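You operate a simulated robot arm through the tools that you are given. There is no shell and no other tool.

The job below is to be done with a simulated robot arm. You get a single attempt, and the scene is never put back.

TASK
Put the 4 mm shim pack in the beige box and screw the lid down.
Fine: it lies in the SHIMS drawer; shut that again; tighten both lid screws with the driver till green; stand it back.

The check looks at the end state, three seconds after you hand in, the way a careful person would. Anything else that was tipped, shoved, dropped, spilled or broken makes it a failure. Lids that push on must go on centred and level and be pressed home; caps that screw on are set level and turned clockwise until they are tight.

THE ROBOT
A 7-joint arm with a two-finger parallel gripper, fixed in place. Base frame: the origin is on the floor under the middle of its stand, x ahead of it, y to its left, z up. Readings come in mm, degrees, newtons and seconds.
It reaches about 1479 mm from its shoulder. Its first joint turns from -166.0 to 166.0 degrees. Payload 4.4 kg.
The tool frame sits at the grasp point between the pads (the TCP): z along the fingers, y along the line on which they close. The tips reach 23 mm beyond it. Largest opening 94 mm; finger width 38, thickness 10; the body of the gripper, 54 by 96 mm, starts 39 mm behind the TCP.
Orientation is told as [roll, pitch, yaw] about the base's x, y, z axes, in that order, counted from this pose: with the fingers straight down and closing along the base's y, the tool's x points along the base's -x, its y along +y and its z along -z.

THE INTERFACE
- The arm moves only by the tool play_rows. Its argument "deltas" is a list of rows, each an object (a shift or turn left out is 0, a gripper value left out holds the last) with "xyz": the shift along the base's x, y, z in mm, a list of three; "angular": the turn, a rotation vector about the base's x, y, z in degrees, a list of three; "hand": the finger opening in mm, from 0 to 94. In form: [{"xyz": [tx, ty, tz], "angular": [rx, ry, rz], "hand": hand}, ...]. A call has 1 to 20 rows; each row shifts and turns the commanded pose from where the row before left it. Rows are played at 5 a second. More than 50 mm and 8.6 degrees between two rows, or a gripper value outside its range, and nothing of the call is played. A pose out of reach is approached as far as the arm can. The call stops where the force on the tool passes 60 N (or 10 N more than at its start, if that is more) or the arm is blocked; 0.2 s more then pass. The fingers move at their own pace (about 72 mm/s each) and stop on an object; they squeeze with about 36 N. The grip force told is the motor's: it shows also when the fingers shut on nothing. Time passes only in rows, and 0.2 s behind the last, so rows that do not move let the fingers close. It gives the time, the measured TCP pose, the force on the tool (base axes), the opening and the grip force at its end, in the units of the frame above (readings bear some noise), with the torque about the TCP (base axes, N m) and any sound that the robot's microphone picked up, and new pictures: "pictures" is both (left out), scene, wrist or none.
- Cameras (640 x 400 px; columns grow to the right, rows downward): "scene" is fixed at [48.7, 504.4, 1809.6]; the picture's right is [-0.58, -0.82, 0.00], its down [-0.50, 0.35, -0.79] and it looks along [0.65, -0.46, -0.61] (base axes); focal length 281 px, centre (320, 200). "wrist" rides on the gripper at [86, 16, -75] in the tool frame; the picture's right is [-0.18, 0.98, 0.00], its down [-0.58, -0.11, -0.81] and it looks along [-0.79, -0.15, 0.59] (tool axes); focal length 243 px, centre (320, 200). There is no depth. A picture from a camera that has moved, and an enlarged one, comes with that camera's place and axes in the base frame and with its lens. The place of the scene camera against the robot may be out by one fixed shift of up to 18 mm in any direction.
- close_up(camera, box): a new picture of the part [left, top, right, bottom] of that camera's present view, enlarged. No time passes.
- sign_off(): hands the job in; it is judged then, once.

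Places have to be worked out from the pictures, the camera data and where the tool is seen. Open the gripper and draw the arm clear of the work before you hand the job in, unless the task says otherwise.

The tools are called after ">>>" by a JSON object that holds its "api" and its "payload". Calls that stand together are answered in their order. play_rows: Moves the arm, as the interface text tells. Its arguments: {"type":"object","properties":{"deltas":{"type":"array"},"pictures":{"type":"string","enum":["both","scene","wrist","none"]}},"required":["deltas"]} The other tools are called the same way: close_up (camera, box) takes an enlarged picture of a part of a camera's view; sign_off () hands the job in.

At the start:

```text
t: 0.0
tool_pos: [750.9, -56.1, 1441.1]
orientation: [0.0, 0.0, 0.0]
wrist_force: [1.0, 0.9, -0.8]
torque: [0.0, 0.03, 0.02]
gripper_width: 94.1
finger_force: 0.0
```

scene: 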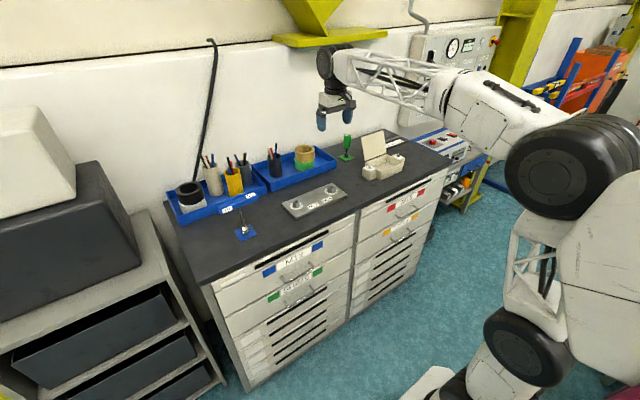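
wrist: 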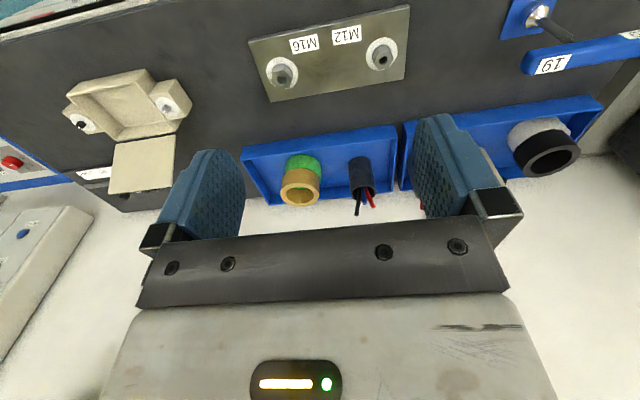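

I'll begin by looking closer at the bench, drawers, box and the driver before moving anything.

>>> {"api": "close_up", "payload": {"camera": "scene", "box": [320, 110, 480, 210]}}

>>> {"api": "close_up", "payload": {"camera": "scene", "box": [240, 180, 440, 305]}}

>>> {"api": "close_up", "payload": {"camera": "wrist", "box": [0, 0, 320, 200]}}

>>> {"api": "close_up", "payload": {"camera": "scene", "box": [160, 130, 360, 255]}}

```text
4.00 times, centred on (400, 160) of scene
camera zoom: at [48.7, 504.4, 1809.6], right [-0.58, -0.82, 0.0], down [-0.5, 0.35, -0.79], along [0.65, -0.46, -0.61], focal length 1122 px, centre (0, 360)
```

zoom: 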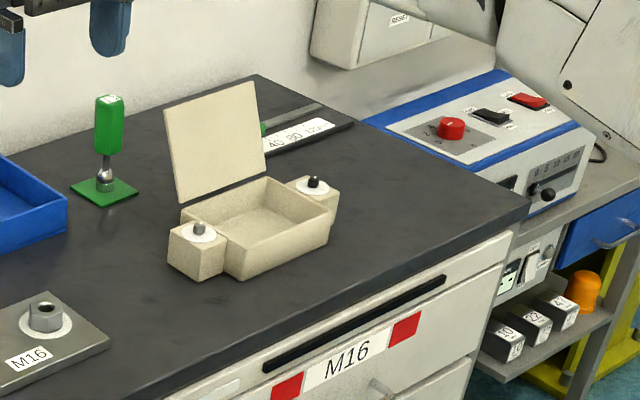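

```text
3.20 times, centred on (340, 242) of scene
camera zoom: at [48.7, 504.4, 1809.6], right [-0.58, -0.82, 0.0], down [-0.5, 0.35, -0.79], along [0.65, -0.46, -0.61], focal length 898 px, centre (256, 64)
```

zoom: 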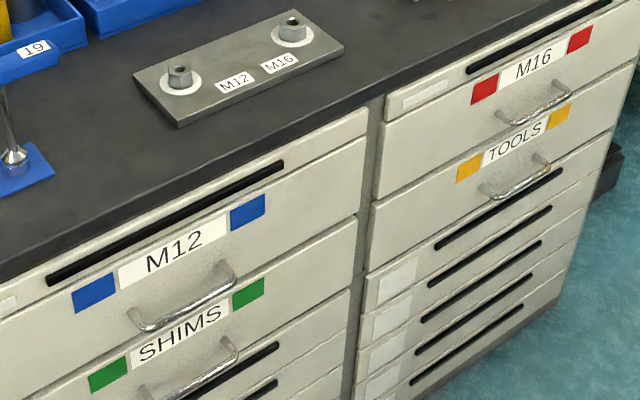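

```text
2.00 times, centred on (160, 100) of wrist
camera zoom: at [666.0, -38.6, 1516.6], right [0.18, 0.98, 0.0], down [0.58, -0.11, 0.81], along [0.79, -0.15, -0.59], focal length 485 px, centre (640, 400)
```

zoom: 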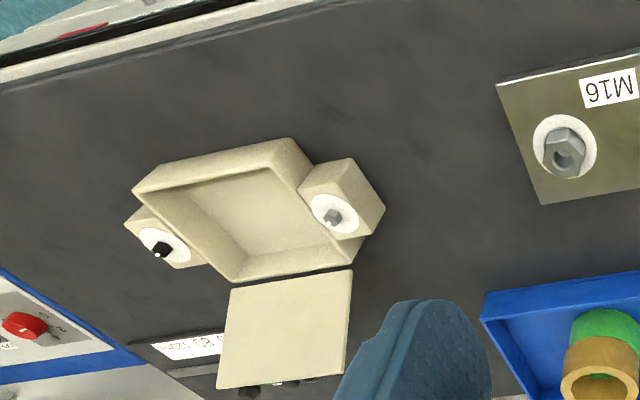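

```text
3.20 times, centred on (260, 192) of scene
camera zoom: at [48.7, 504.4, 1809.6], right [-0.58, -0.82, 0.0], down [-0.5, 0.35, -0.79], along [0.65, -0.46, -0.61], focal length 898 px, centre (512, 224)
```

zoom: 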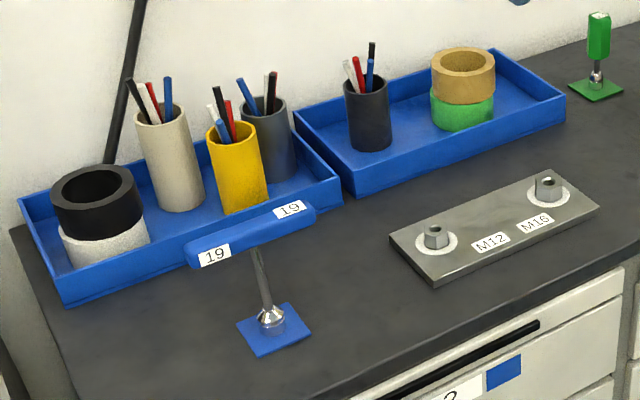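

The green driver stands on a green pad next to the open beige box. The SHIMS drawer is the second one down in the left column, with its handle near x≈715, y≈150, z≈670. I'll move high above the bench towards the box so the wrist camera can see it from another viewpoint.

>>> {"api": "play_rows", "payload": {"deltas": [{"xyz": [-15, -40, -15]}, {"xyz": [-15, -40, -15]}, {"xyz": [-15, -40, -15]}, {"xyz": [-15, -40, -15]}, {"xyz": [-15, -40, -15]}, {"xyz": [-15, -40, -15]}, {"xyz": [-15, -40, -15]}]}}

```text
t: 1.6
tool_pos: [645.5, -334.4, 1339.7]
orientation: [0.1, 0.0, 0.1]
wrist_force: [0.1, -0.5, 0.5]
torque: [-0.03, -0.02, -0.04]
gripper_width: 94.2
finger_force: 0.0
camera wrist: at [559.8, -317.5, 1413.9], right [0.18, 0.98, 0.0], down [0.58, -0.11, 0.81], along [0.79, -0.15, -0.59], focal length 243 px, centre (320, 200)
```

scene: 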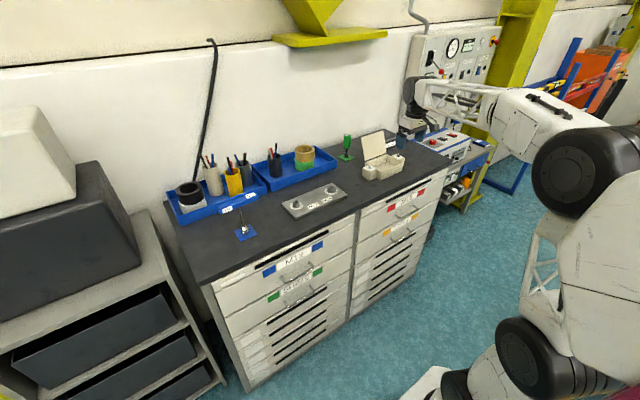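
wrist: 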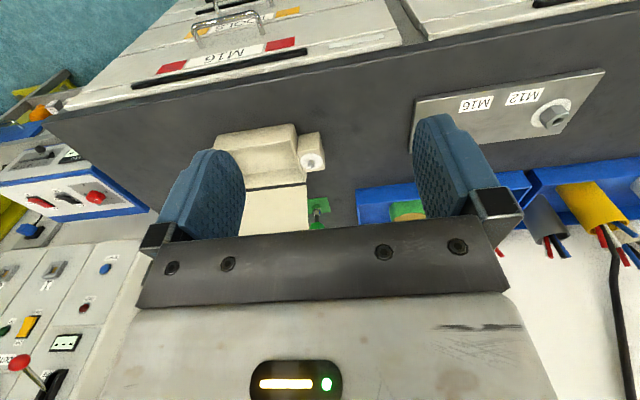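

I can triangulate the grey box screw to about (893, −395, 1073). I'll zoom in on the box and driver from this view.

>>> {"api": "close_up", "payload": {"camera": "wrist", "box": [180, 100, 340, 240]}}

>>> {"api": "close_up", "payload": {"camera": "scene", "box": [330, 125, 420, 185]}}

```text
2.86 times, centred on (260, 170) of wrist
camera zoom: at [559.8, -317.5, 1413.9], right [0.18, 0.98, 0.0], down [0.58, -0.11, 0.81], along [0.79, -0.15, -0.59], focal length 693 px, centre (491, 286)
```

zoom: 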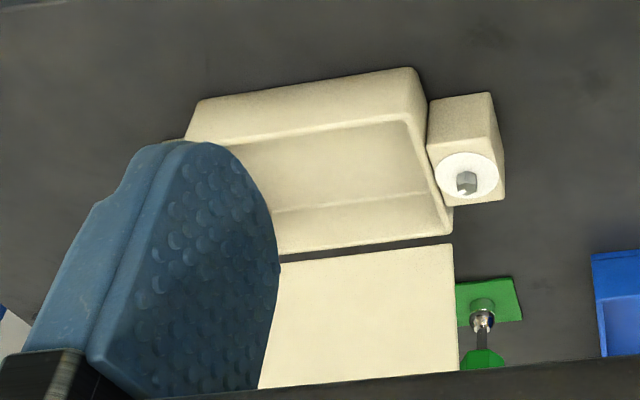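

```text
6.67 times, centred on (375, 155) of scene
camera zoom: at [48.7, 504.4, 1809.6], right [-0.58, -0.82, 0.0], down [-0.5, 0.35, -0.79], along [0.65, -0.46, -0.61], focal length 1871 px, centre (-47, 500)
```

zoom: 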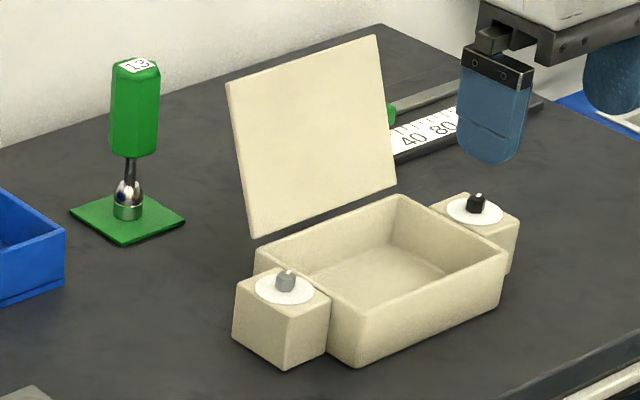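

The driver is a size 13 nut driver, and the box lid is hinged at the rear edge. Next I'll back away from the bench towards the SHIMS drawer so I can see its handle with the wrist camera.

>>> {"api": "play_rows", "payload": {"deltas": [{"xyz": [-18, 32, -20]}, {"xyz": [-18, 32, -20]}, {"xyz": [-18, 32, -20]}, {"xyz": [-18, 32, -20]}, {"xyz": [-18, 32, -20]}, {"xyz": [-18, 32, -20]}, {"xyz": [-18, 32, -20]}, {"xyz": [-18, 32, -20]}, {"xyz": [-18, 32, -20]}, {"xyz": [-18, 32, -20]}, {"xyz": [-5, 32, -30]}, {"xyz": [-5, 32, -30]}, {"xyz": [0, 32, -35]}, {"xyz": [0, 32, -35]}, {"xyz": [0, 32, -35]}]}}

```text
t: 4.8
tool_pos: [455.7, 142.7, 970.7]
orientation: [0.0, 0.0, -0.1]
wrist_force: [-0.4, -0.9, -0.2]
torque: [-0.01, -0.02, 0.01]
gripper_width: 94.0
finger_force: 0.1
camera wrist: at [368.3, 159.8, 1045.9], right [0.18, 0.98, 0.0], down [0.58, -0.11, 0.81], along [0.79, -0.15, -0.59], focal length 243 px, centre (320, 200)
```

scene: 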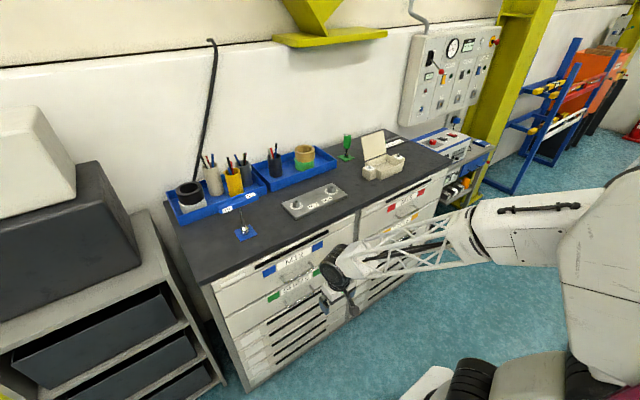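
wrist: 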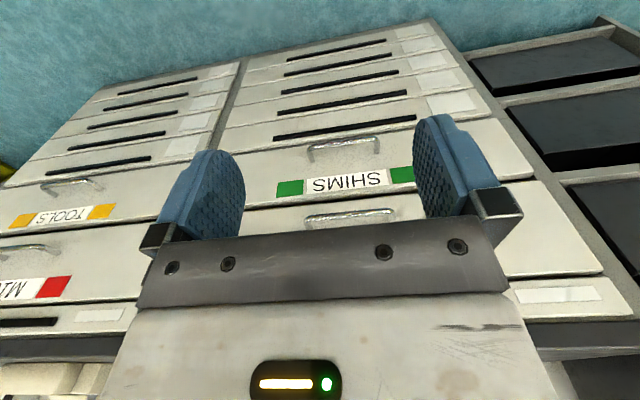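

The SHIMS handle is now in view. I'll zoom in on it to measure where it is.

>>> {"api": "close_up", "payload": {"camera": "wrist", "box": [240, 110, 440, 235]}}

>>> {"api": "close_up", "payload": {"camera": "scene", "box": [240, 230, 380, 318]}}

```text
3.20 times, centred on (340, 172) of wrist
camera zoom: at [368.3, 159.8, 1045.9], right [0.18, 0.98, 0.0], down [0.58, -0.11, 0.81], along [0.79, -0.15, -0.59], focal length 776 px, centre (256, 288)
```

zoom: 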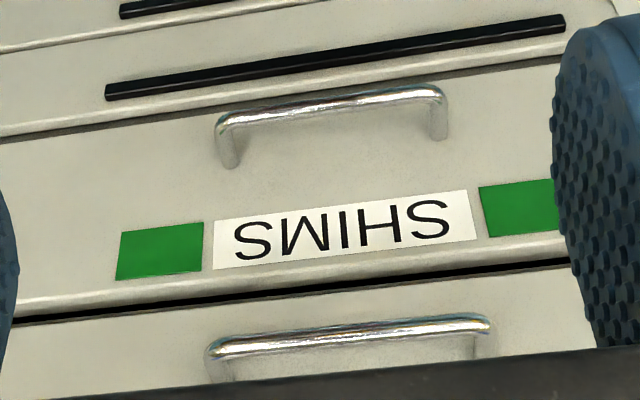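

```text
4.55 times, centred on (310, 274) of scene
camera zoom: at [48.7, 504.4, 1809.6], right [-0.58, -0.82, 0.0], down [-0.5, 0.35, -0.79], along [0.65, -0.46, -0.61], focal length 1275 px, centre (366, -136)
```

zoom: 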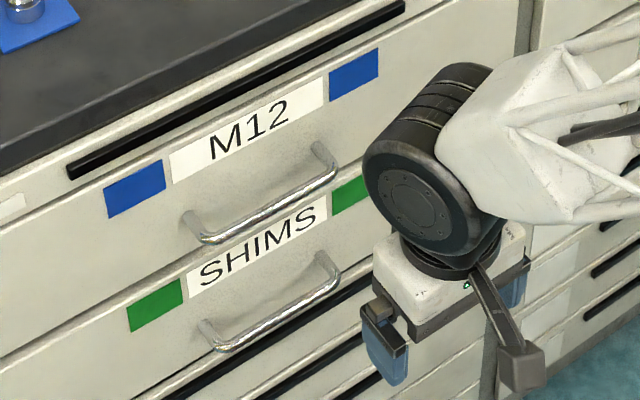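

I need parallax on the handle, so I'll drop lower at about the same x and look again.

>>> {"api": "play_rows", "payload": {"deltas": [{"xyz": [-10, 0, -40]}, {"xyz": [-10, 0, -40]}, {"xyz": [-10, 0, -40]}, {"xyz": [-10, 0, -40]}], "pictures": "wrist"}}

>>> {"api": "close_up", "payload": {"camera": "wrist", "box": [240, 110, 440, 235]}}

```text
t: 5.8
tool_pos: [417.3, 143.6, 812.1]
orientation: [-0.1, 0.0, -0.1]
wrist_force: [0.3, 1.3, -0.4]
torque: [0.01, -0.01, 0.03]
gripper_width: 94.1
finger_force: 0.2
camera wrist: at [331.7, 161.5, 886.9], right [0.18, 0.98, 0.0], down [0.58, -0.11, 0.81], along [0.79, -0.15, -0.59], focal length 243 px, centre (320, 200)
```

wrist: 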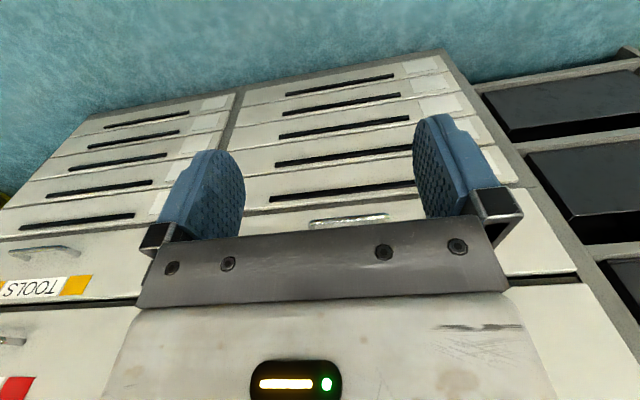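

```text
3.20 times, centred on (340, 172) of wrist
camera zoom: at [331.7, 161.5, 886.9], right [0.18, 0.98, 0.0], down [0.58, -0.11, 0.81], along [0.79, -0.15, -0.59], focal length 776 px, centre (256, 288)
```

zoom: 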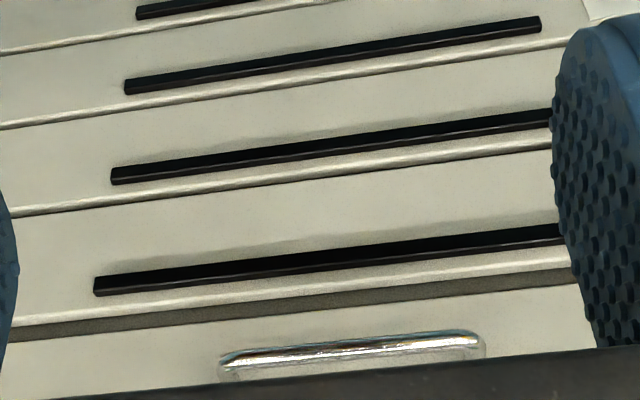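

From two views the handle bar sits at x≈709, y≈147 (73 to 217), z≈654, with the drawer face near x≈750. I'll turn the gripper so the fingers point forward and close vertically, stopping short of the handle.

>>> {"api": "play_rows", "payload": {"deltas": [{"xyz": [14.5, 0.2, -10.5], "angular": [4.619, -4.619, -4.619], "hand": 60}, {"xyz": [14.5, 0.2, -10.5], "angular": [4.619, -4.619, -4.619]}, {"xyz": [14.5, 0.2, -10.5], "angular": [4.619, -4.619, -4.619]}, {"xyz": [14.5, 0.2, -10.5], "angular": [4.619, -4.619, -4.619]}, {"xyz": [14.5, 0.2, -10.5], "angular": [4.619, -4.619, -4.619]}, {"xyz": [14.5, 0.2, -10.5], "angular": [4.619, -4.619, -4.619]}, {"xyz": [14.5, 0.2, -10.5], "angular": [4.619, -4.619, -4.619]}, {"xyz": [14.5, 0.2, -10.5], "angular": [4.619, -4.619, -4.619]}, {"xyz": [14.5, 0.2, -10.5], "angular": [4.619, -4.619, -4.619]}, {"xyz": [14.5, 0.2, -10.5], "angular": [4.619, -4.619, -4.619]}, {"xyz": [14.5, 0.2, -10.5], "angular": [4.619, -4.619, -4.619]}, {"xyz": [14.5, 0.2, -10.5], "angular": [4.619, -4.619, -4.619]}, {"xyz": [14.5, 0.2, -10.5], "angular": [4.619, -4.619, -4.619]}, {"xyz": [14.5, 0.2, -10.5], "angular": [4.619, -4.619, -4.619]}, {"xyz": [14.5, 0.2, -10.5], "angular": [4.619, -4.619, -4.619]}]}}

```text
t: 9.0
tool_pos: [638.9, -66.1, 685.9]
orientation: [88.4, -1.6, -85.0]
wrist_force: [0.4, 0.0, -0.7]
torque: [0.01, 0.04, 0.03]
gripper_width: 59.9
finger_force: 0.1
out of reach, approached as far as the arm can: row 7, 10, 11, 12, 13, 14, 15
camera wrist: at [557.9, 14.5, 701.9], right [0.04, -0.15, 0.99], down [-0.76, -0.65, -0.07], along [0.65, -0.74, -0.14], focal length 243 px, centre (320, 200)
```

scene: 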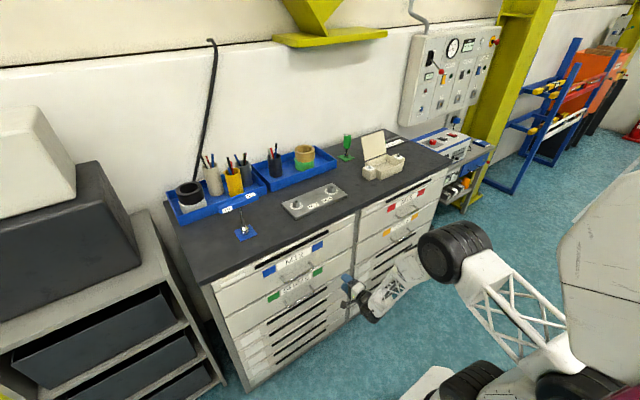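
wrist: 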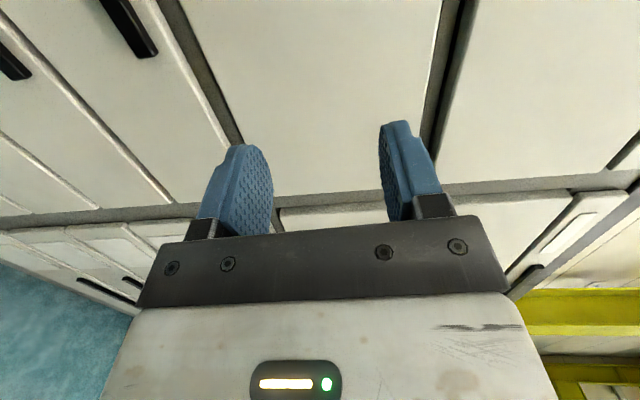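

The orientation is nearly right, but a limit pushed the arm to y≈−66 during the turn. I'll play an idle row to see whether it settles towards the commanded pose.

>>> {"api": "play_rows", "payload": {"deltas": [{"xyz": [0, 0, 0]}, {"xyz": [0, 0, 0]}], "pictures": "none"}}

```text
t: 9.6
tool_pos: [639.0, -65.6, 686.0]
orientation: [88.3, -1.6, -85.0]
wrist_force: [-0.8, 0.0, -0.2]
torque: [0.01, 0.01, 0.03]
gripper_width: 60.1
finger_force: 0.1
```

It holds there with no warning, so I'll try stepping +y back towards the handle.

>>> {"api": "play_rows", "payload": {"deltas": [{"xyz": [0, 25, 0]}, {"xyz": [0, 25, 0]}], "pictures": "none"}}

```text
t: 10.2
tool_pos: [638.1, -65.4, 684.6]
orientation: [88.3, -1.7, -85.1]
wrist_force: [1.2, -0.2, 0.0]
torque: [0.03, -0.02, -0.01]
gripper_width: 60.0
finger_force: 0.1
out of reach, approached as far as the arm can: row 1, 2
```

That is a joint limit for this roll. I'll back off and roll the other way about the finger axis, so the camera ends up on the −y side, while shifting y back towards the handle.

>>> {"api": "play_rows", "payload": {"deltas": [{"xyz": [-40, 0, 0]}, {"xyz": [-40, 0, 0]}, {"xyz": [0, 5, 0], "angular": [-8, 0, 0]}, {"xyz": [0, 5, 0], "angular": [-8, 0, 0]}, {"xyz": [0, 10, 0], "angular": [-8, 0, 0]}, {"xyz": [0, 10, 0], "angular": [-8, 0, 0]}, {"xyz": [0, 10, 0], "angular": [-8, 0, 0]}, {"xyz": [0, 10, 0], "angular": [-8, 0, 0]}, {"xyz": [0, 10, 0], "angular": [-8, 0, 0]}, {"xyz": [0, 10, 0], "angular": [-8, 0, 0]}, {"xyz": [0, 10, 0], "angular": [-8, 0, 0]}, {"xyz": [0, 10, 0], "angular": [-8, 0, 0]}, {"xyz": [0, 10, 0], "angular": [-8, 0, 0]}], "pictures": "scene"}}

```text
t: 13.0
tool_pos: [529.5, -102.2, 692.1]
orientation: [58.2, -84.9, -59.2]
wrist_force: [-0.1, 0.4, 0.2]
torque: [-0.02, 0.01, 0.01]
gripper_width: 60.3
finger_force: 0.1
out of reach, approached as far as the arm can: row 1, 4, 5, 6, 7, 8, 9, 10, 11, 12, 13
```

scene: 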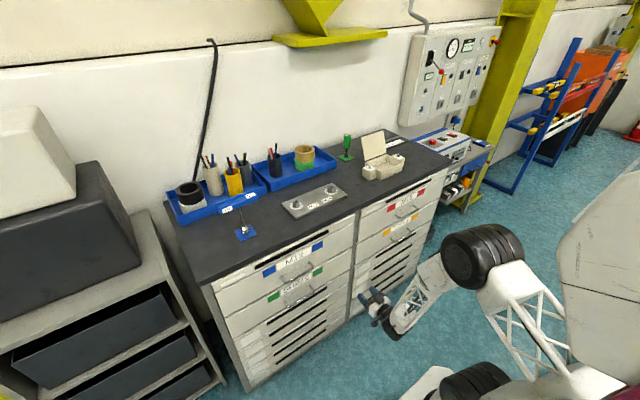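

The wrist bend seems to hit its limit with the fingers fully horizontal. I'll go back to fingers-down and then use a 45° downward-forward approach, which still clears the drawer face and bends the wrist much less.

>>> {"api": "play_rows", "payload": {"deltas": [{"xyz": [-8, 5, 12], "angular": [0, 8.4, 0]}, {"xyz": [-8, 10, 12], "angular": [0, 8.4, 0]}, {"xyz": [-8, 15, 12], "angular": [0, 8.4, 0]}, {"xyz": [-8, 20, 12], "angular": [0, 8.4, 0]}, {"xyz": [-8, 20, 12], "angular": [0, 8.4, 0]}, {"xyz": [-8, 20, 12], "angular": [0, 8.4, 0]}, {"xyz": [-8, 20, 12], "angular": [0, 8.4, 0]}, {"xyz": [-8, 20, 12], "angular": [0, 8.4, 0]}, {"xyz": [-8, 20, 12], "angular": [0, 8.4, 0]}, {"xyz": [-8, 20, 12], "angular": [0, 8.4, 0]}]}}

```text
t: 15.4
tool_pos: [448.2, 66.8, 1043.4]
orientation: [6.3, -34.6, -7.0]
wrist_force: [-0.1, -1.2, -0.3]
torque: [0.03, -0.02, -0.04]
gripper_width: 59.9
finger_force: 0.0
out of reach, approached as far as the arm can: row 9, 10
stopped in row 10: the arm was blocked; the commanded pose is now the measured one
camera wrist: at [336.4, 88.5, 1056.8], right [0.21, 0.96, 0.19], down [0.0, -0.2, 0.98], along [0.98, -0.2, -0.05], focal length 243 px, centre (320, 200)
```

scene: 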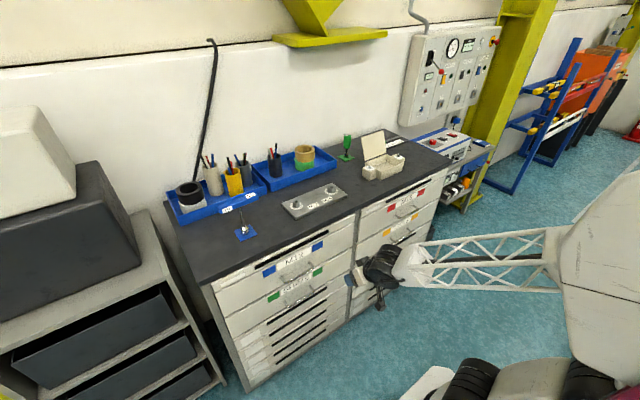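
wrist: 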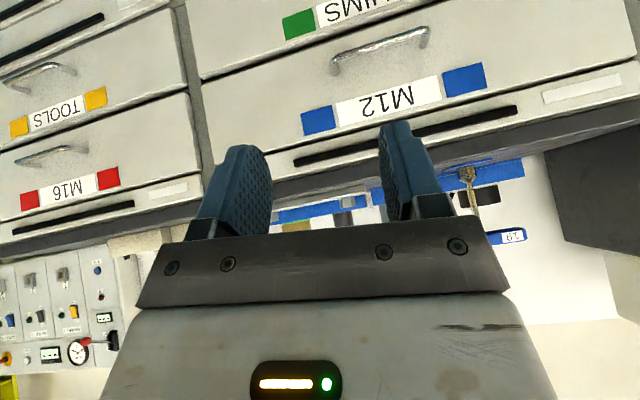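

The arm reports being blocked, with the commanded pose reset to the measured one and no force showing. I'll move out and up to unfold the arm while bringing the fingers back to vertical.

>>> {"api": "play_rows", "payload": {"deltas": [{"xyz": [20, 5, 15], "angular": [0, 0, 0]}, {"xyz": [20, 5, 15], "angular": [0, 5, 0]}, {"xyz": [20, 5, 15], "angular": [0, 5, 0]}, {"xyz": [10, 5, 10], "angular": [0, 5, 0]}, {"xyz": [10, 5, 10], "angular": [0, 5, 0]}, {"xyz": [10, 5, 10], "angular": [0, 5, 0]}, {"xyz": [0, 5, 10], "angular": [0, 5, 0]}, {"xyz": [0, 5, 0], "angular": [0, 4.6, 0]}], "pictures": "scene"}}

```text
t: 17.2
tool_pos: [509.7, 80.3, 1091.8]
orientation: [4.5, -31.8, -7.8]
wrist_force: [-0.4, 0.3, -0.8]
torque: [0.02, -0.03, -0.01]
gripper_width: 59.7
finger_force: 0.1
out of reach, approached as far as the arm can: row 2, 3, 6, 7, 8
```

scene: 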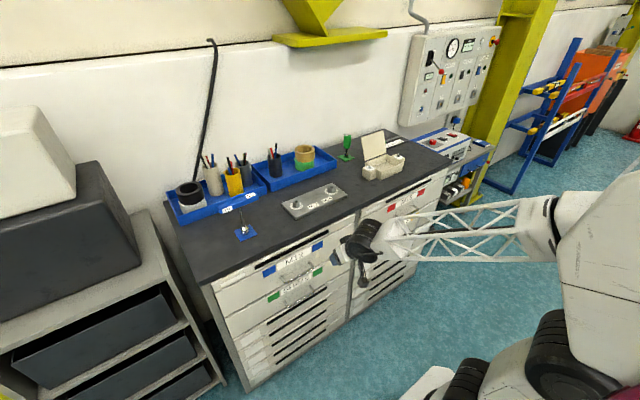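

The orientation still won't come back here. I'll lift to the roomy starting region and restore the vertical orientation there.

>>> {"api": "play_rows", "payload": {"deltas": [{"xyz": [20, -10, 39]}, {"xyz": [20, -10, 39]}, {"xyz": [20, -10, 39]}, {"xyz": [20, -10, 39]}, {"xyz": [20, -10, 39]}, {"xyz": [20, -10, 39]}, {"xyz": [20, -10, 39]}, {"xyz": [20, -10, 39]}, {"xyz": [0, 0, 0]}]}}

```text
t: 19.2
tool_pos: [514.8, 76.5, 1099.7]
orientation: [4.2, -32.1, -7.8]
wrist_force: [0.1, 0.3, 0.1]
torque: [0.02, 0.0, -0.02]
gripper_width: 60.0
finger_force: 0.1
out of reach, approached as far as the arm can: row 1, 2, 3, 4, 5, 6, 7, 8
camera wrist: at [404.5, 104.3, 1118.7], right [0.25, 0.96, 0.16], down [0.05, -0.18, 0.98], along [0.97, -0.24, -0.09], focal length 243 px, centre (320, 200)
```

scene: 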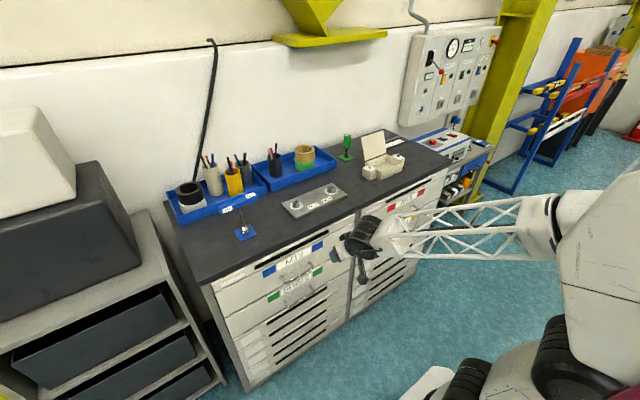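
wrist: 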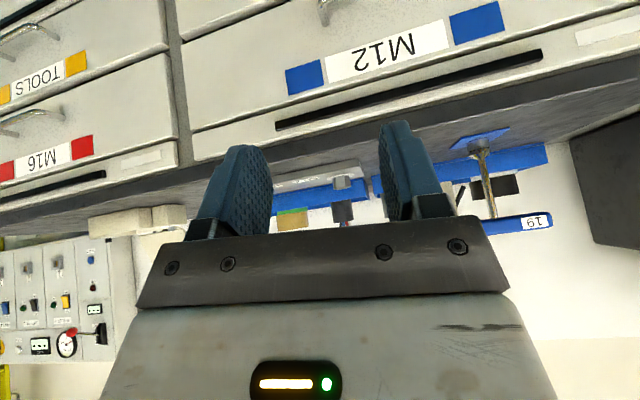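

I'll probe which motions are free: first forward, then yaw and pitch separately.

>>> {"api": "play_rows", "payload": {"deltas": [{"xyz": [30, 0, 0]}, {"xyz": [30, 0, 0]}], "pictures": "none"}}

>>> {"api": "play_rows", "payload": {"deltas": [{"angular": [0, 0, 6]}, {"angular": [0, 0, 6]}], "pictures": "none"}}

>>> {"api": "play_rows", "payload": {"deltas": [{"angular": [0, 6, 0]}, {"angular": [0, 6, 0]}], "pictures": "none"}}

```text
t: 19.8
tool_pos: [564.3, 76.8, 1080.2]
orientation: [4.4, -32.0, -7.8]
wrist_force: [0.8, -0.2, -0.3]
torque: [0.02, 0.0, 0.01]
gripper_width: 59.8
finger_force: 0.1
out of reach, approached as far as the arm can: row 2
```

```text
t: 20.4
tool_pos: [565.1, 77.7, 1081.7]
orientation: [4.5, -32.0, -7.8]
wrist_force: [1.2, -0.4, 0.4]
torque: [0.0, -0.03, -0.01]
gripper_width: 60.3
finger_force: 0.0
out of reach, approached as far as the arm can: row 1, 2
```

```text
t: 21.0
tool_pos: [565.9, 78.3, 1080.4]
orientation: [4.4, -32.0, -7.8]
wrist_force: [0.1, -0.2, 0.2]
torque: [-0.01, -0.03, -0.02]
gripper_width: 60.1
finger_force: 0.1
out of reach, approached as far as the arm can: row 1, 2
```

Yaw + and pitch + are both blocked, so I'll probe the opposite directions.

>>> {"api": "play_rows", "payload": {"deltas": [{"angular": [0, 0, -6]}, {"angular": [0, 0, -6]}], "pictures": "none"}}

>>> {"api": "play_rows", "payload": {"deltas": [{"angular": [0, -6, 0]}, {"angular": [0, -6, 0]}], "pictures": "none"}}

>>> {"api": "play_rows", "payload": {"deltas": [{"xyz": [0, -30, 0]}, {"xyz": [0, -30, 0]}], "pictures": "none"}}

```text
t: 21.6
tool_pos: [566.1, 77.7, 1080.8]
orientation: [4.4, -32.1, -20.0]
wrist_force: [-0.2, 0.3, 0.2]
torque: [0.01, 0.0, 0.0]
gripper_width: 60.1
finger_force: 0.2
```

```text
t: 22.2
tool_pos: [565.7, 77.5, 1080.5]
orientation: [10.0, -43.1, -23.2]
wrist_force: [-0.9, 0.2, 0.1]
torque: [0.01, 0.03, 0.0]
gripper_width: 59.9
finger_force: 0.2
```

```text
t: 22.8
tool_pos: [564.7, 17.2, 1081.5]
orientation: [10.0, -43.2, -23.2]
wrist_force: [0.3, 0.0, 0.1]
torque: [0.0, 0.02, 0.02]
gripper_width: 60.2
finger_force: 0.1
```

Yaw −, pitch − and y − all move freely, so this branch has its range on the negative-yaw side. That suits the handle grasp, so I'll roll about the finger axis towards closing in the vertical plane with the fingers 45° forward-down.

>>> {"api": "play_rows", "payload": {"deltas": [{"angular": [5.57, -0.86, -5.82]}, {"angular": [5.57, -0.86, -5.82]}, {"angular": [5.57, -0.86, -5.82]}, {"angular": [5.57, -0.86, -5.82]}, {"angular": [5.57, -0.86, -5.82]}, {"angular": [5.57, -0.86, -5.82]}, {"angular": [5.57, -0.86, -5.82]}, {"angular": [5.57, -0.86, -5.82]}, {"angular": [5.57, -0.86, -5.82]}]}}

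```text
t: 24.8
tool_pos: [565.3, 17.7, 1080.4]
orientation: [43.9, -4.6, -94.1]
wrist_force: [0.0, 0.4, -0.4]
torque: [0.0, 0.01, 0.02]
gripper_width: 59.9
finger_force: 0.1
camera wrist: at [533.1, 112.4, 1139.0], right [0.7, -0.18, 0.69], down [-0.67, -0.49, 0.55], along [0.24, -0.85, -0.46], focal length 243 px, centre (320, 200)
```

scene: 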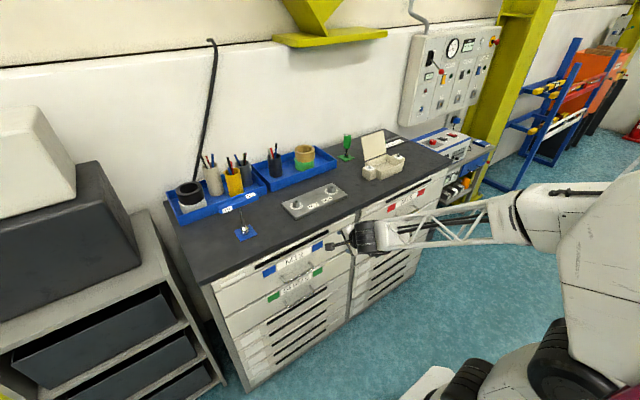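
wrist: 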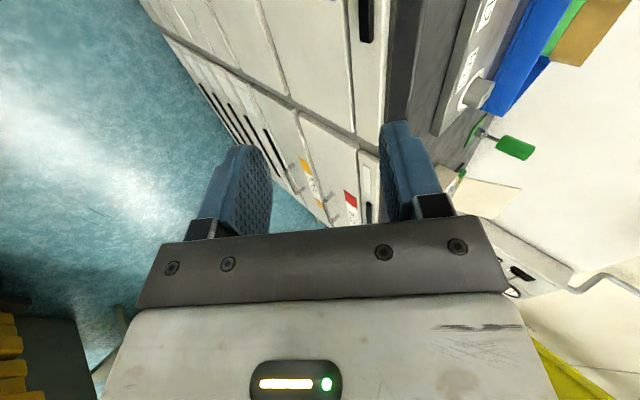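

The orientation is close to the target [45, 0, −90]. I'll correct the remainder and descend in front of the drawers towards the SHIMS handle.

>>> {"api": "play_rows", "payload": {"deltas": [{"angular": [4.6, -1.1, 4.1]}, {"xyz": [-3, 16, -35]}, {"xyz": [-3, 16, -35]}, {"xyz": [-3, 16, -35]}, {"xyz": [-3, 16, -35]}, {"xyz": [-3, 16, -35]}, {"xyz": [-3, 16, -35]}, {"xyz": [-3, 16, -35]}, {"xyz": [-3, 17, -35]}]}}

```text
t: 26.8
tool_pos: [543.4, 147.4, 800.6]
orientation: [44.8, 0.1, -90.0]
wrist_force: [-0.3, 0.4, 0.3]
torque: [-0.01, -0.01, 0.06]
gripper_width: 59.8
finger_force: 0.1
camera wrist: at [503.3, 234.4, 865.4], right [0.7, -0.18, 0.69], down [-0.65, -0.58, 0.49], along [0.31, -0.79, -0.53], focal length 243 px, centre (320, 200)
```

scene: 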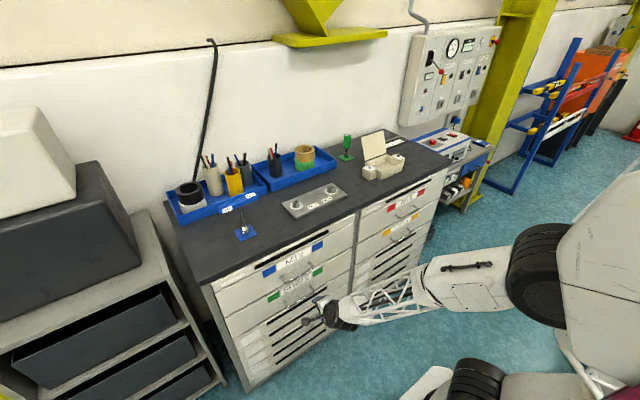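
wrist: 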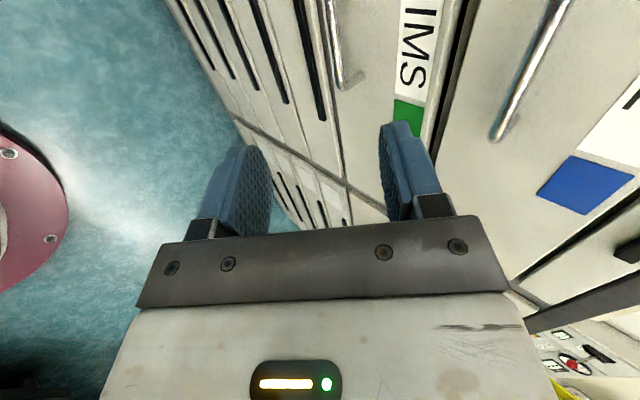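

The orientation is exact, and the bar end appears where I predicted, which confirms the handle position. I'll move to a pre-grasp 80 mm short along the finger axis.

>>> {"api": "play_rows", "payload": {"deltas": [{"xyz": [36.2, 0, -29.8], "hand": 40}, {"xyz": [36.2, 0, -29.8]}, {"xyz": [36.2, 0, -29.8]}, {"xyz": [10, 0, -10]}, {"xyz": [0, 0, 0]}]}}

```text
t: 28.0
tool_pos: [661.3, 145.9, 698.3]
orientation: [44.8, 0.1, -90.0]
wrist_force: [-0.2, 0.3, -0.2]
torque: [0.01, 0.03, -0.01]
gripper_width: 39.9
finger_force: 0.1
camera wrist: at [620.6, 233.4, 763.9], right [0.7, -0.18, 0.69], down [-0.65, -0.58, 0.5], along [0.31, -0.79, -0.52], focal length 243 px, centre (320, 200)
```

scene: 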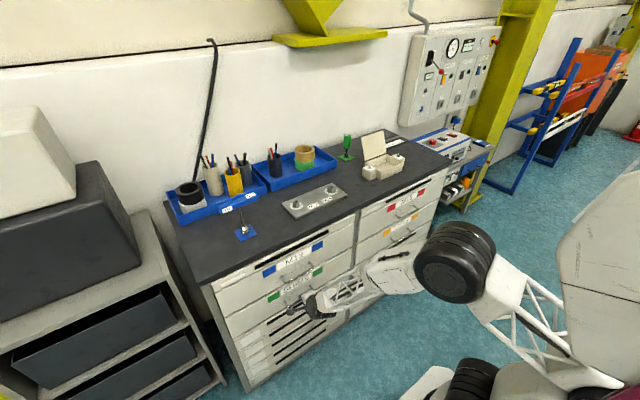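
wrist: 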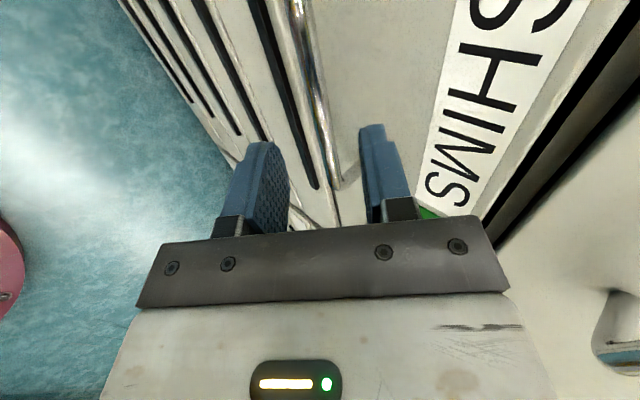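

The bar lies between the fingers as planned. I'll advance about 60 mm along the finger axis so that the bar sits near the TCP.

>>> {"api": "play_rows", "payload": {"deltas": [{"xyz": [15, 0.4, -14]}, {"xyz": [15, 0.3, -14]}, {"xyz": [14, 0.3, -13]}, {"xyz": [0, 0, 0]}]}}

```text
t: 28.8
tool_pos: [701.9, 147.9, 663.0]
orientation: [44.9, 0.1, -90.0]
wrist_force: [-57.8, -9.9, 50.2]
torque: [0.03, -2.12, -0.35]
gripper_width: 37.8
finger_force: 0.1
stopped in row 4: the force on the tool passed its limit at 145 N (the readings are from after the stop); the commanded pose is now the measured one
camera wrist: at [660.8, 234.8, 728.2], right [0.7, -0.18, 0.69], down [-0.65, -0.58, 0.49], along [0.31, -0.79, -0.52], focal length 243 px, centre (320, 200)
```

scene: 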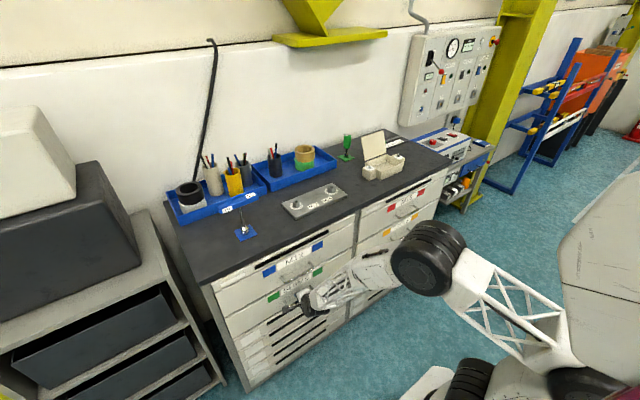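
wrist: 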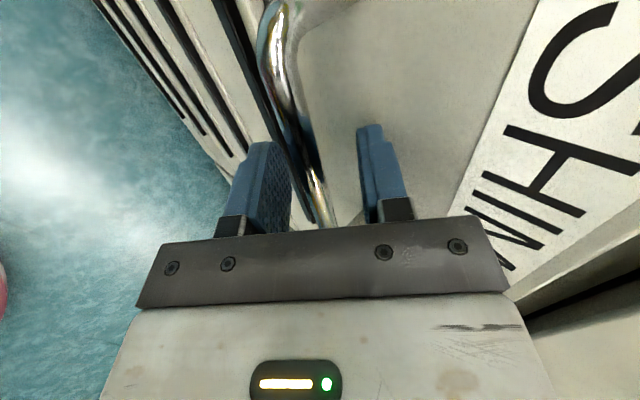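

The force is along the finger axis, which fits the upper fingertip touching the drawer face, about 10 mm nearer than I estimated, while the bar is already between the pads. I'll back off a little and narrow the opening so the tip clears.

>>> {"api": "play_rows", "payload": {"deltas": [{"xyz": [-6, 0, 4]}, {"xyz": [0, 0, 0], "hand": 24}, {"xyz": [0, 0, 0]}], "pictures": "wrist"}}

```text
t: 29.6
tool_pos: [696.5, 147.2, 666.7]
orientation: [44.9, 0.0, -90.0]
wrist_force: [-0.5, 0.9, 0.2]
torque: [0.03, -0.01, -0.01]
gripper_width: 24.1
finger_force: 0.0
camera wrist: at [655.4, 235.5, 730.9], right [0.7, -0.18, 0.69], down [-0.65, -0.58, 0.49], along [0.31, -0.79, -0.52], focal length 243 px, centre (320, 200)
```

wrist: 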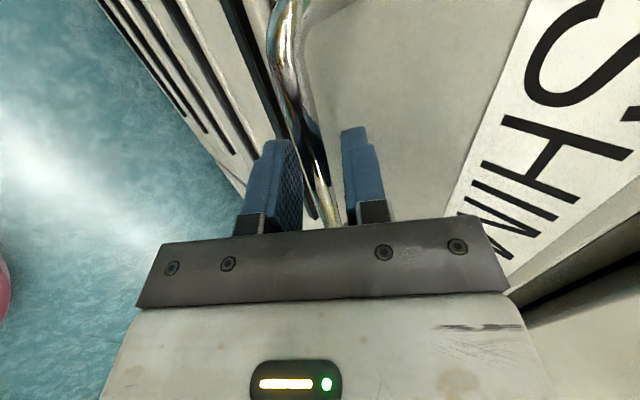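

Force is back to zero and the bar is between the pads. I'll advance a few millimetres and close on it.

>>> {"api": "play_rows", "payload": {"deltas": [{"xyz": [4, 0, -5]}, {"xyz": [0, 0, 0], "hand": 0}, {"xyz": [0, 0, 0]}, {"xyz": [0, 0, 0]}], "pictures": "wrist"}}

```text
t: 30.6
tool_pos: [700.0, 148.9, 660.8]
orientation: [44.8, 0.1, -90.1]
wrist_force: [-15.5, -3.1, 12.0]
torque: [0.05, 0.01, 0.1]
gripper_width: 11.4
finger_force: 45.1
camera wrist: at [659.0, 235.0, 726.0], right [0.7, -0.18, 0.69], down [-0.65, -0.58, 0.49], along [0.31, -0.79, -0.52], focal length 243 px, centre (320, 200)
```

wrist: 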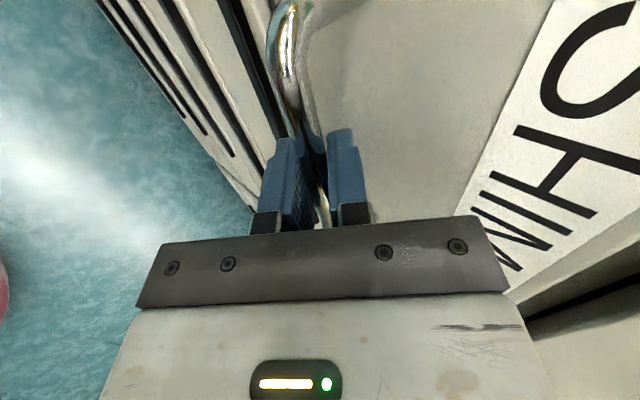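

I've gripped the 11.4 mm bar. I'll pull the drawer straight out, gently at first.

>>> {"api": "play_rows", "payload": {"deltas": [{"xyz": [-8, 0, 0]}, {"xyz": [-12, 0, 0]}, {"xyz": [-15, 0, 0]}, {"xyz": [-15, 0, 0]}]}}

```text
t: 31.6
tool_pos: [649.1, 147.9, 660.1]
orientation: [44.8, 0.1, -90.0]
wrist_force: [0.3, 12.8, -2.7]
torque: [0.36, 0.04, 0.58]
gripper_width: 11.8
finger_force: 45.1
camera wrist: at [609.2, 234.9, 726.0], right [0.7, -0.18, 0.69], down [-0.65, -0.58, 0.49], along [0.31, -0.79, -0.52], focal length 243 px, centre (320, 200)
```

scene: 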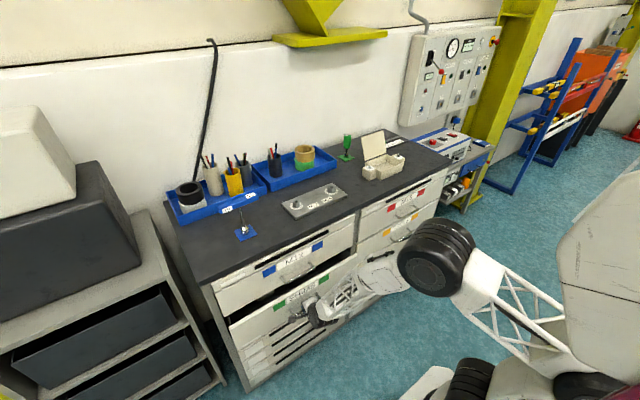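
wrist: 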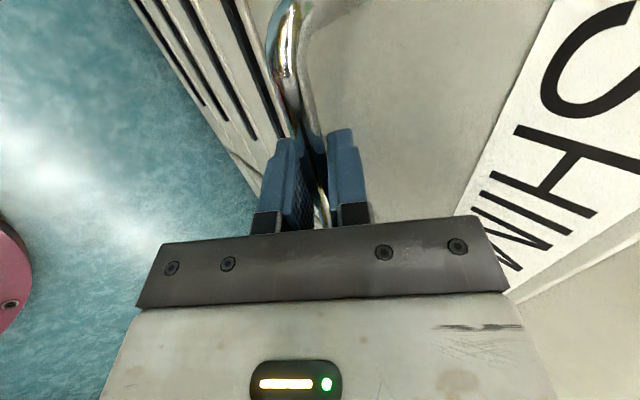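

The drawer is sliding out smoothly. I'll keep pulling.

>>> {"api": "play_rows", "payload": {"deltas": [{"xyz": [-20, 0, 0]}, {"xyz": [-20, 0, 0]}, {"xyz": [-20, 0, 0]}, {"xyz": [-20, 0, 0]}, {"xyz": [-20, 0, 0]}, {"xyz": [-20, 0, 0]}]}}

```text
t: 33.0
tool_pos: [529.2, 148.3, 662.3]
orientation: [44.7, -0.1, -90.0]
wrist_force: [0.6, 0.5, -40.3]
torque: [-0.13, -0.01, -0.17]
gripper_width: 11.7
finger_force: 44.8
camera wrist: at [487.8, 235.0, 726.1], right [0.7, -0.18, 0.69], down [-0.64, -0.58, 0.5], along [0.31, -0.79, -0.52], focal length 243 px, centre (320, 200)
```

scene: 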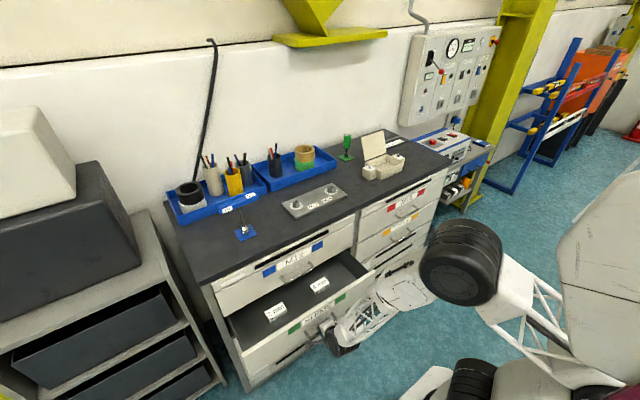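
wrist: 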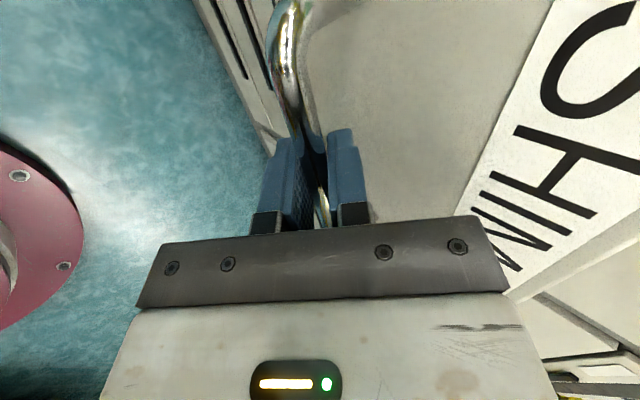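

Two packs are visible in the drawer, so I'll zoom in to read their labels.

>>> {"api": "close_up", "payload": {"camera": "scene", "box": [225, 255, 385, 355]}}

>>> {"api": "close_up", "payload": {"camera": "scene", "box": [255, 268, 345, 324]}}

```text
4.00 times, centred on (305, 305) of scene
camera zoom: at [48.7, 504.4, 1809.6], right [-0.58, -0.82, 0.0], down [-0.5, 0.35, -0.79], along [0.65, -0.46, -0.61], focal length 1122 px, centre (380, -220)
```

zoom: 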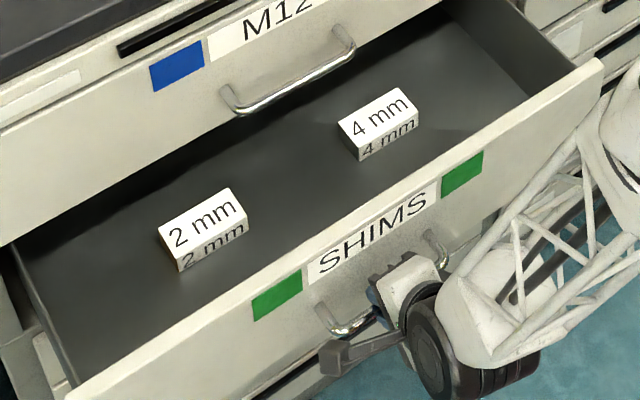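

```text
7.11 times, centred on (300, 296) of scene
camera zoom: at [48.7, 504.4, 1809.6], right [-0.58, -0.82, 0.0], down [-0.5, 0.35, -0.79], along [0.65, -0.46, -0.61], focal length 1995 px, centre (462, -483)
```

zoom: 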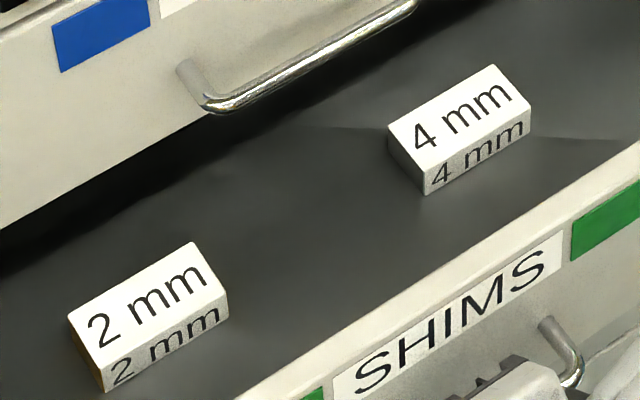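

The 4 mm pack is on the right (smaller y) and roughly under the M12 drawer front, so the drawer needs to come out more. I'll continue pulling, easing z down slightly to relieve the vertical load.

>>> {"api": "play_rows", "payload": {"deltas": [{"xyz": [-15, 0, -1.5]}, {"xyz": [-18, 0, 0]}, {"xyz": [-18, 0, 0]}, {"xyz": [-18, 0, 0]}, {"xyz": [-18, 0, 0]}, {"xyz": [-18, 0, 0]}]}}

```text
t: 34.4
tool_pos: [426.0, 150.1, 659.8]
orientation: [44.9, 0.1, -90.0]
wrist_force: [1.0, -18.4, 38.1]
torque: [0.23, -0.05, 0.58]
gripper_width: 12.0
finger_force: 45.1
camera wrist: at [384.8, 235.6, 725.7], right [0.7, -0.18, 0.69], down [-0.65, -0.58, 0.49], along [0.31, -0.79, -0.52], focal length 243 px, centre (320, 200)
```

scene: 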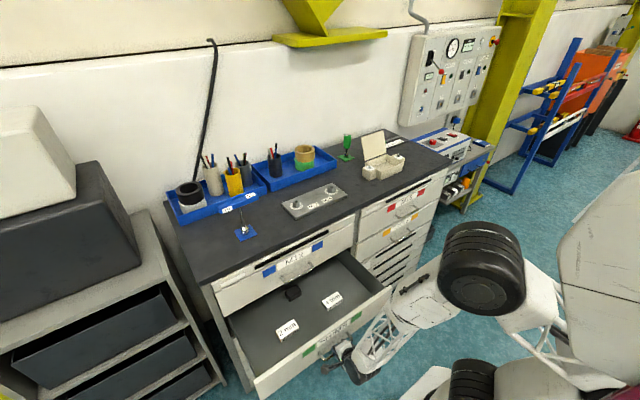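
wrist: 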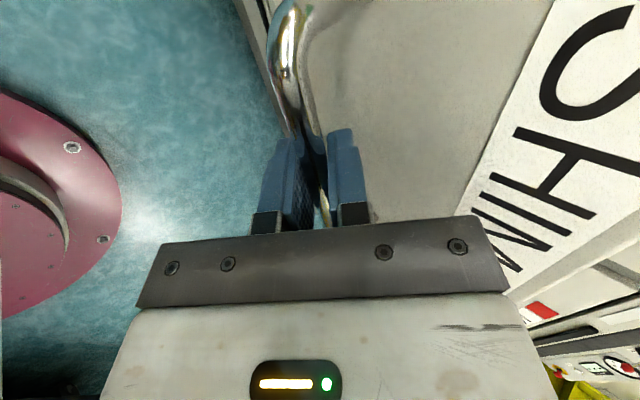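

The drawer is open about 275 mm, both packs are exposed, and a dark object shows further back. I'll zoom in before letting go.

>>> {"api": "close_up", "payload": {"camera": "scene", "box": [225, 255, 405, 367]}}

>>> {"api": "close_up", "payload": {"camera": "scene", "box": [310, 285, 360, 316]}}

```text
3.56 times, centred on (315, 311) of scene
camera zoom: at [48.7, 504.4, 1809.6], right [-0.58, -0.82, 0.0], down [-0.5, 0.35, -0.79], along [0.65, -0.46, -0.61], focal length 998 px, centre (338, -195)
```

zoom: 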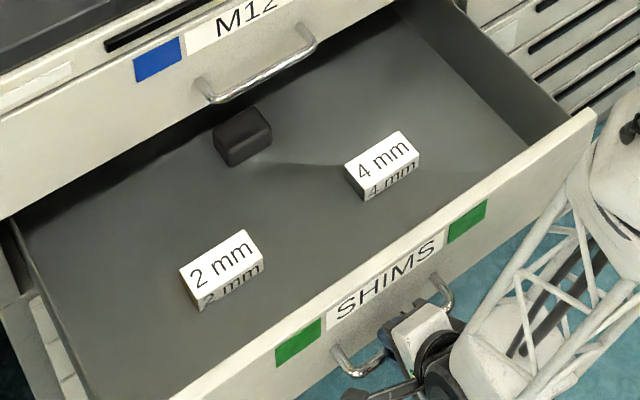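

```text
12.80 times, centred on (335, 300) of scene
camera zoom: at [48.7, 504.4, 1809.6], right [-0.58, -0.82, 0.0], down [-0.5, 0.35, -0.79], along [0.65, -0.46, -0.61], focal length 3592 px, centre (128, -1086)
```

zoom: 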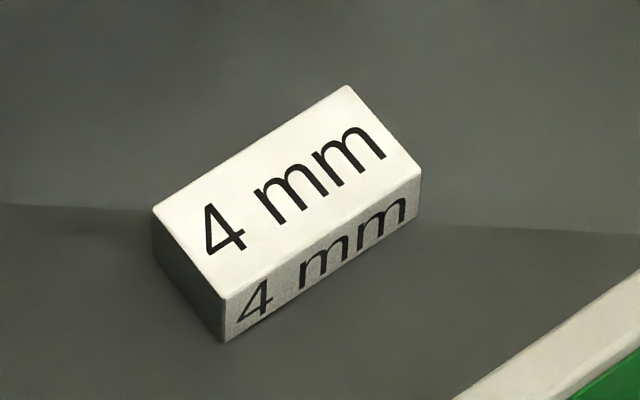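

Releasing the handle: I'll open the fingers modestly, retreat back along the finger axis, then open wide and rise.

>>> {"api": "play_rows", "payload": {"deltas": [{"hand": 26}, {"hand": 26}, {"xyz": [-5, 0, 5]}, {"xyz": [-10, 0, 10]}, {"xyz": [-15, 0, 15]}, {"xyz": [-15, 0, 15], "hand": 60}, {"xyz": [-5, 0, 25]}, {"xyz": [0, 0, 40]}]}}

```text
t: 36.2
tool_pos: [374.4, 147.3, 767.7]
orientation: [44.9, 0.0, -89.9]
wrist_force: [-0.4, 0.2, 0.6]
torque: [0.03, 0.0, -0.01]
gripper_width: 59.8
finger_force: 0.0
camera wrist: at [334.8, 234.2, 833.1], right [0.7, -0.18, 0.69], down [-0.65, -0.58, 0.49], along [0.31, -0.79, -0.52], focal length 243 px, centre (320, 200)
```

scene: 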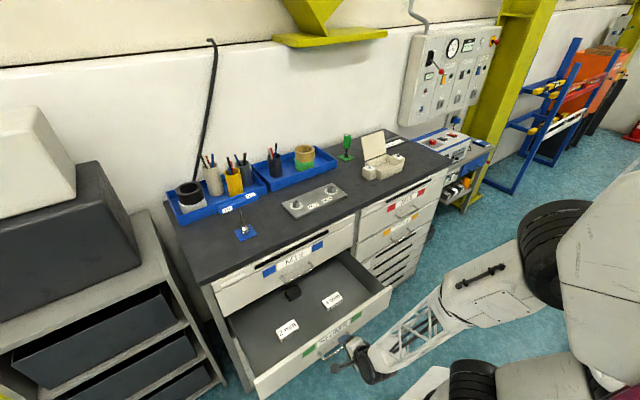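
wrist: 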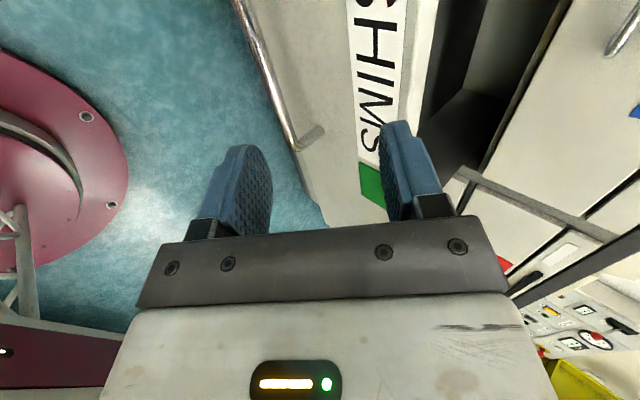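

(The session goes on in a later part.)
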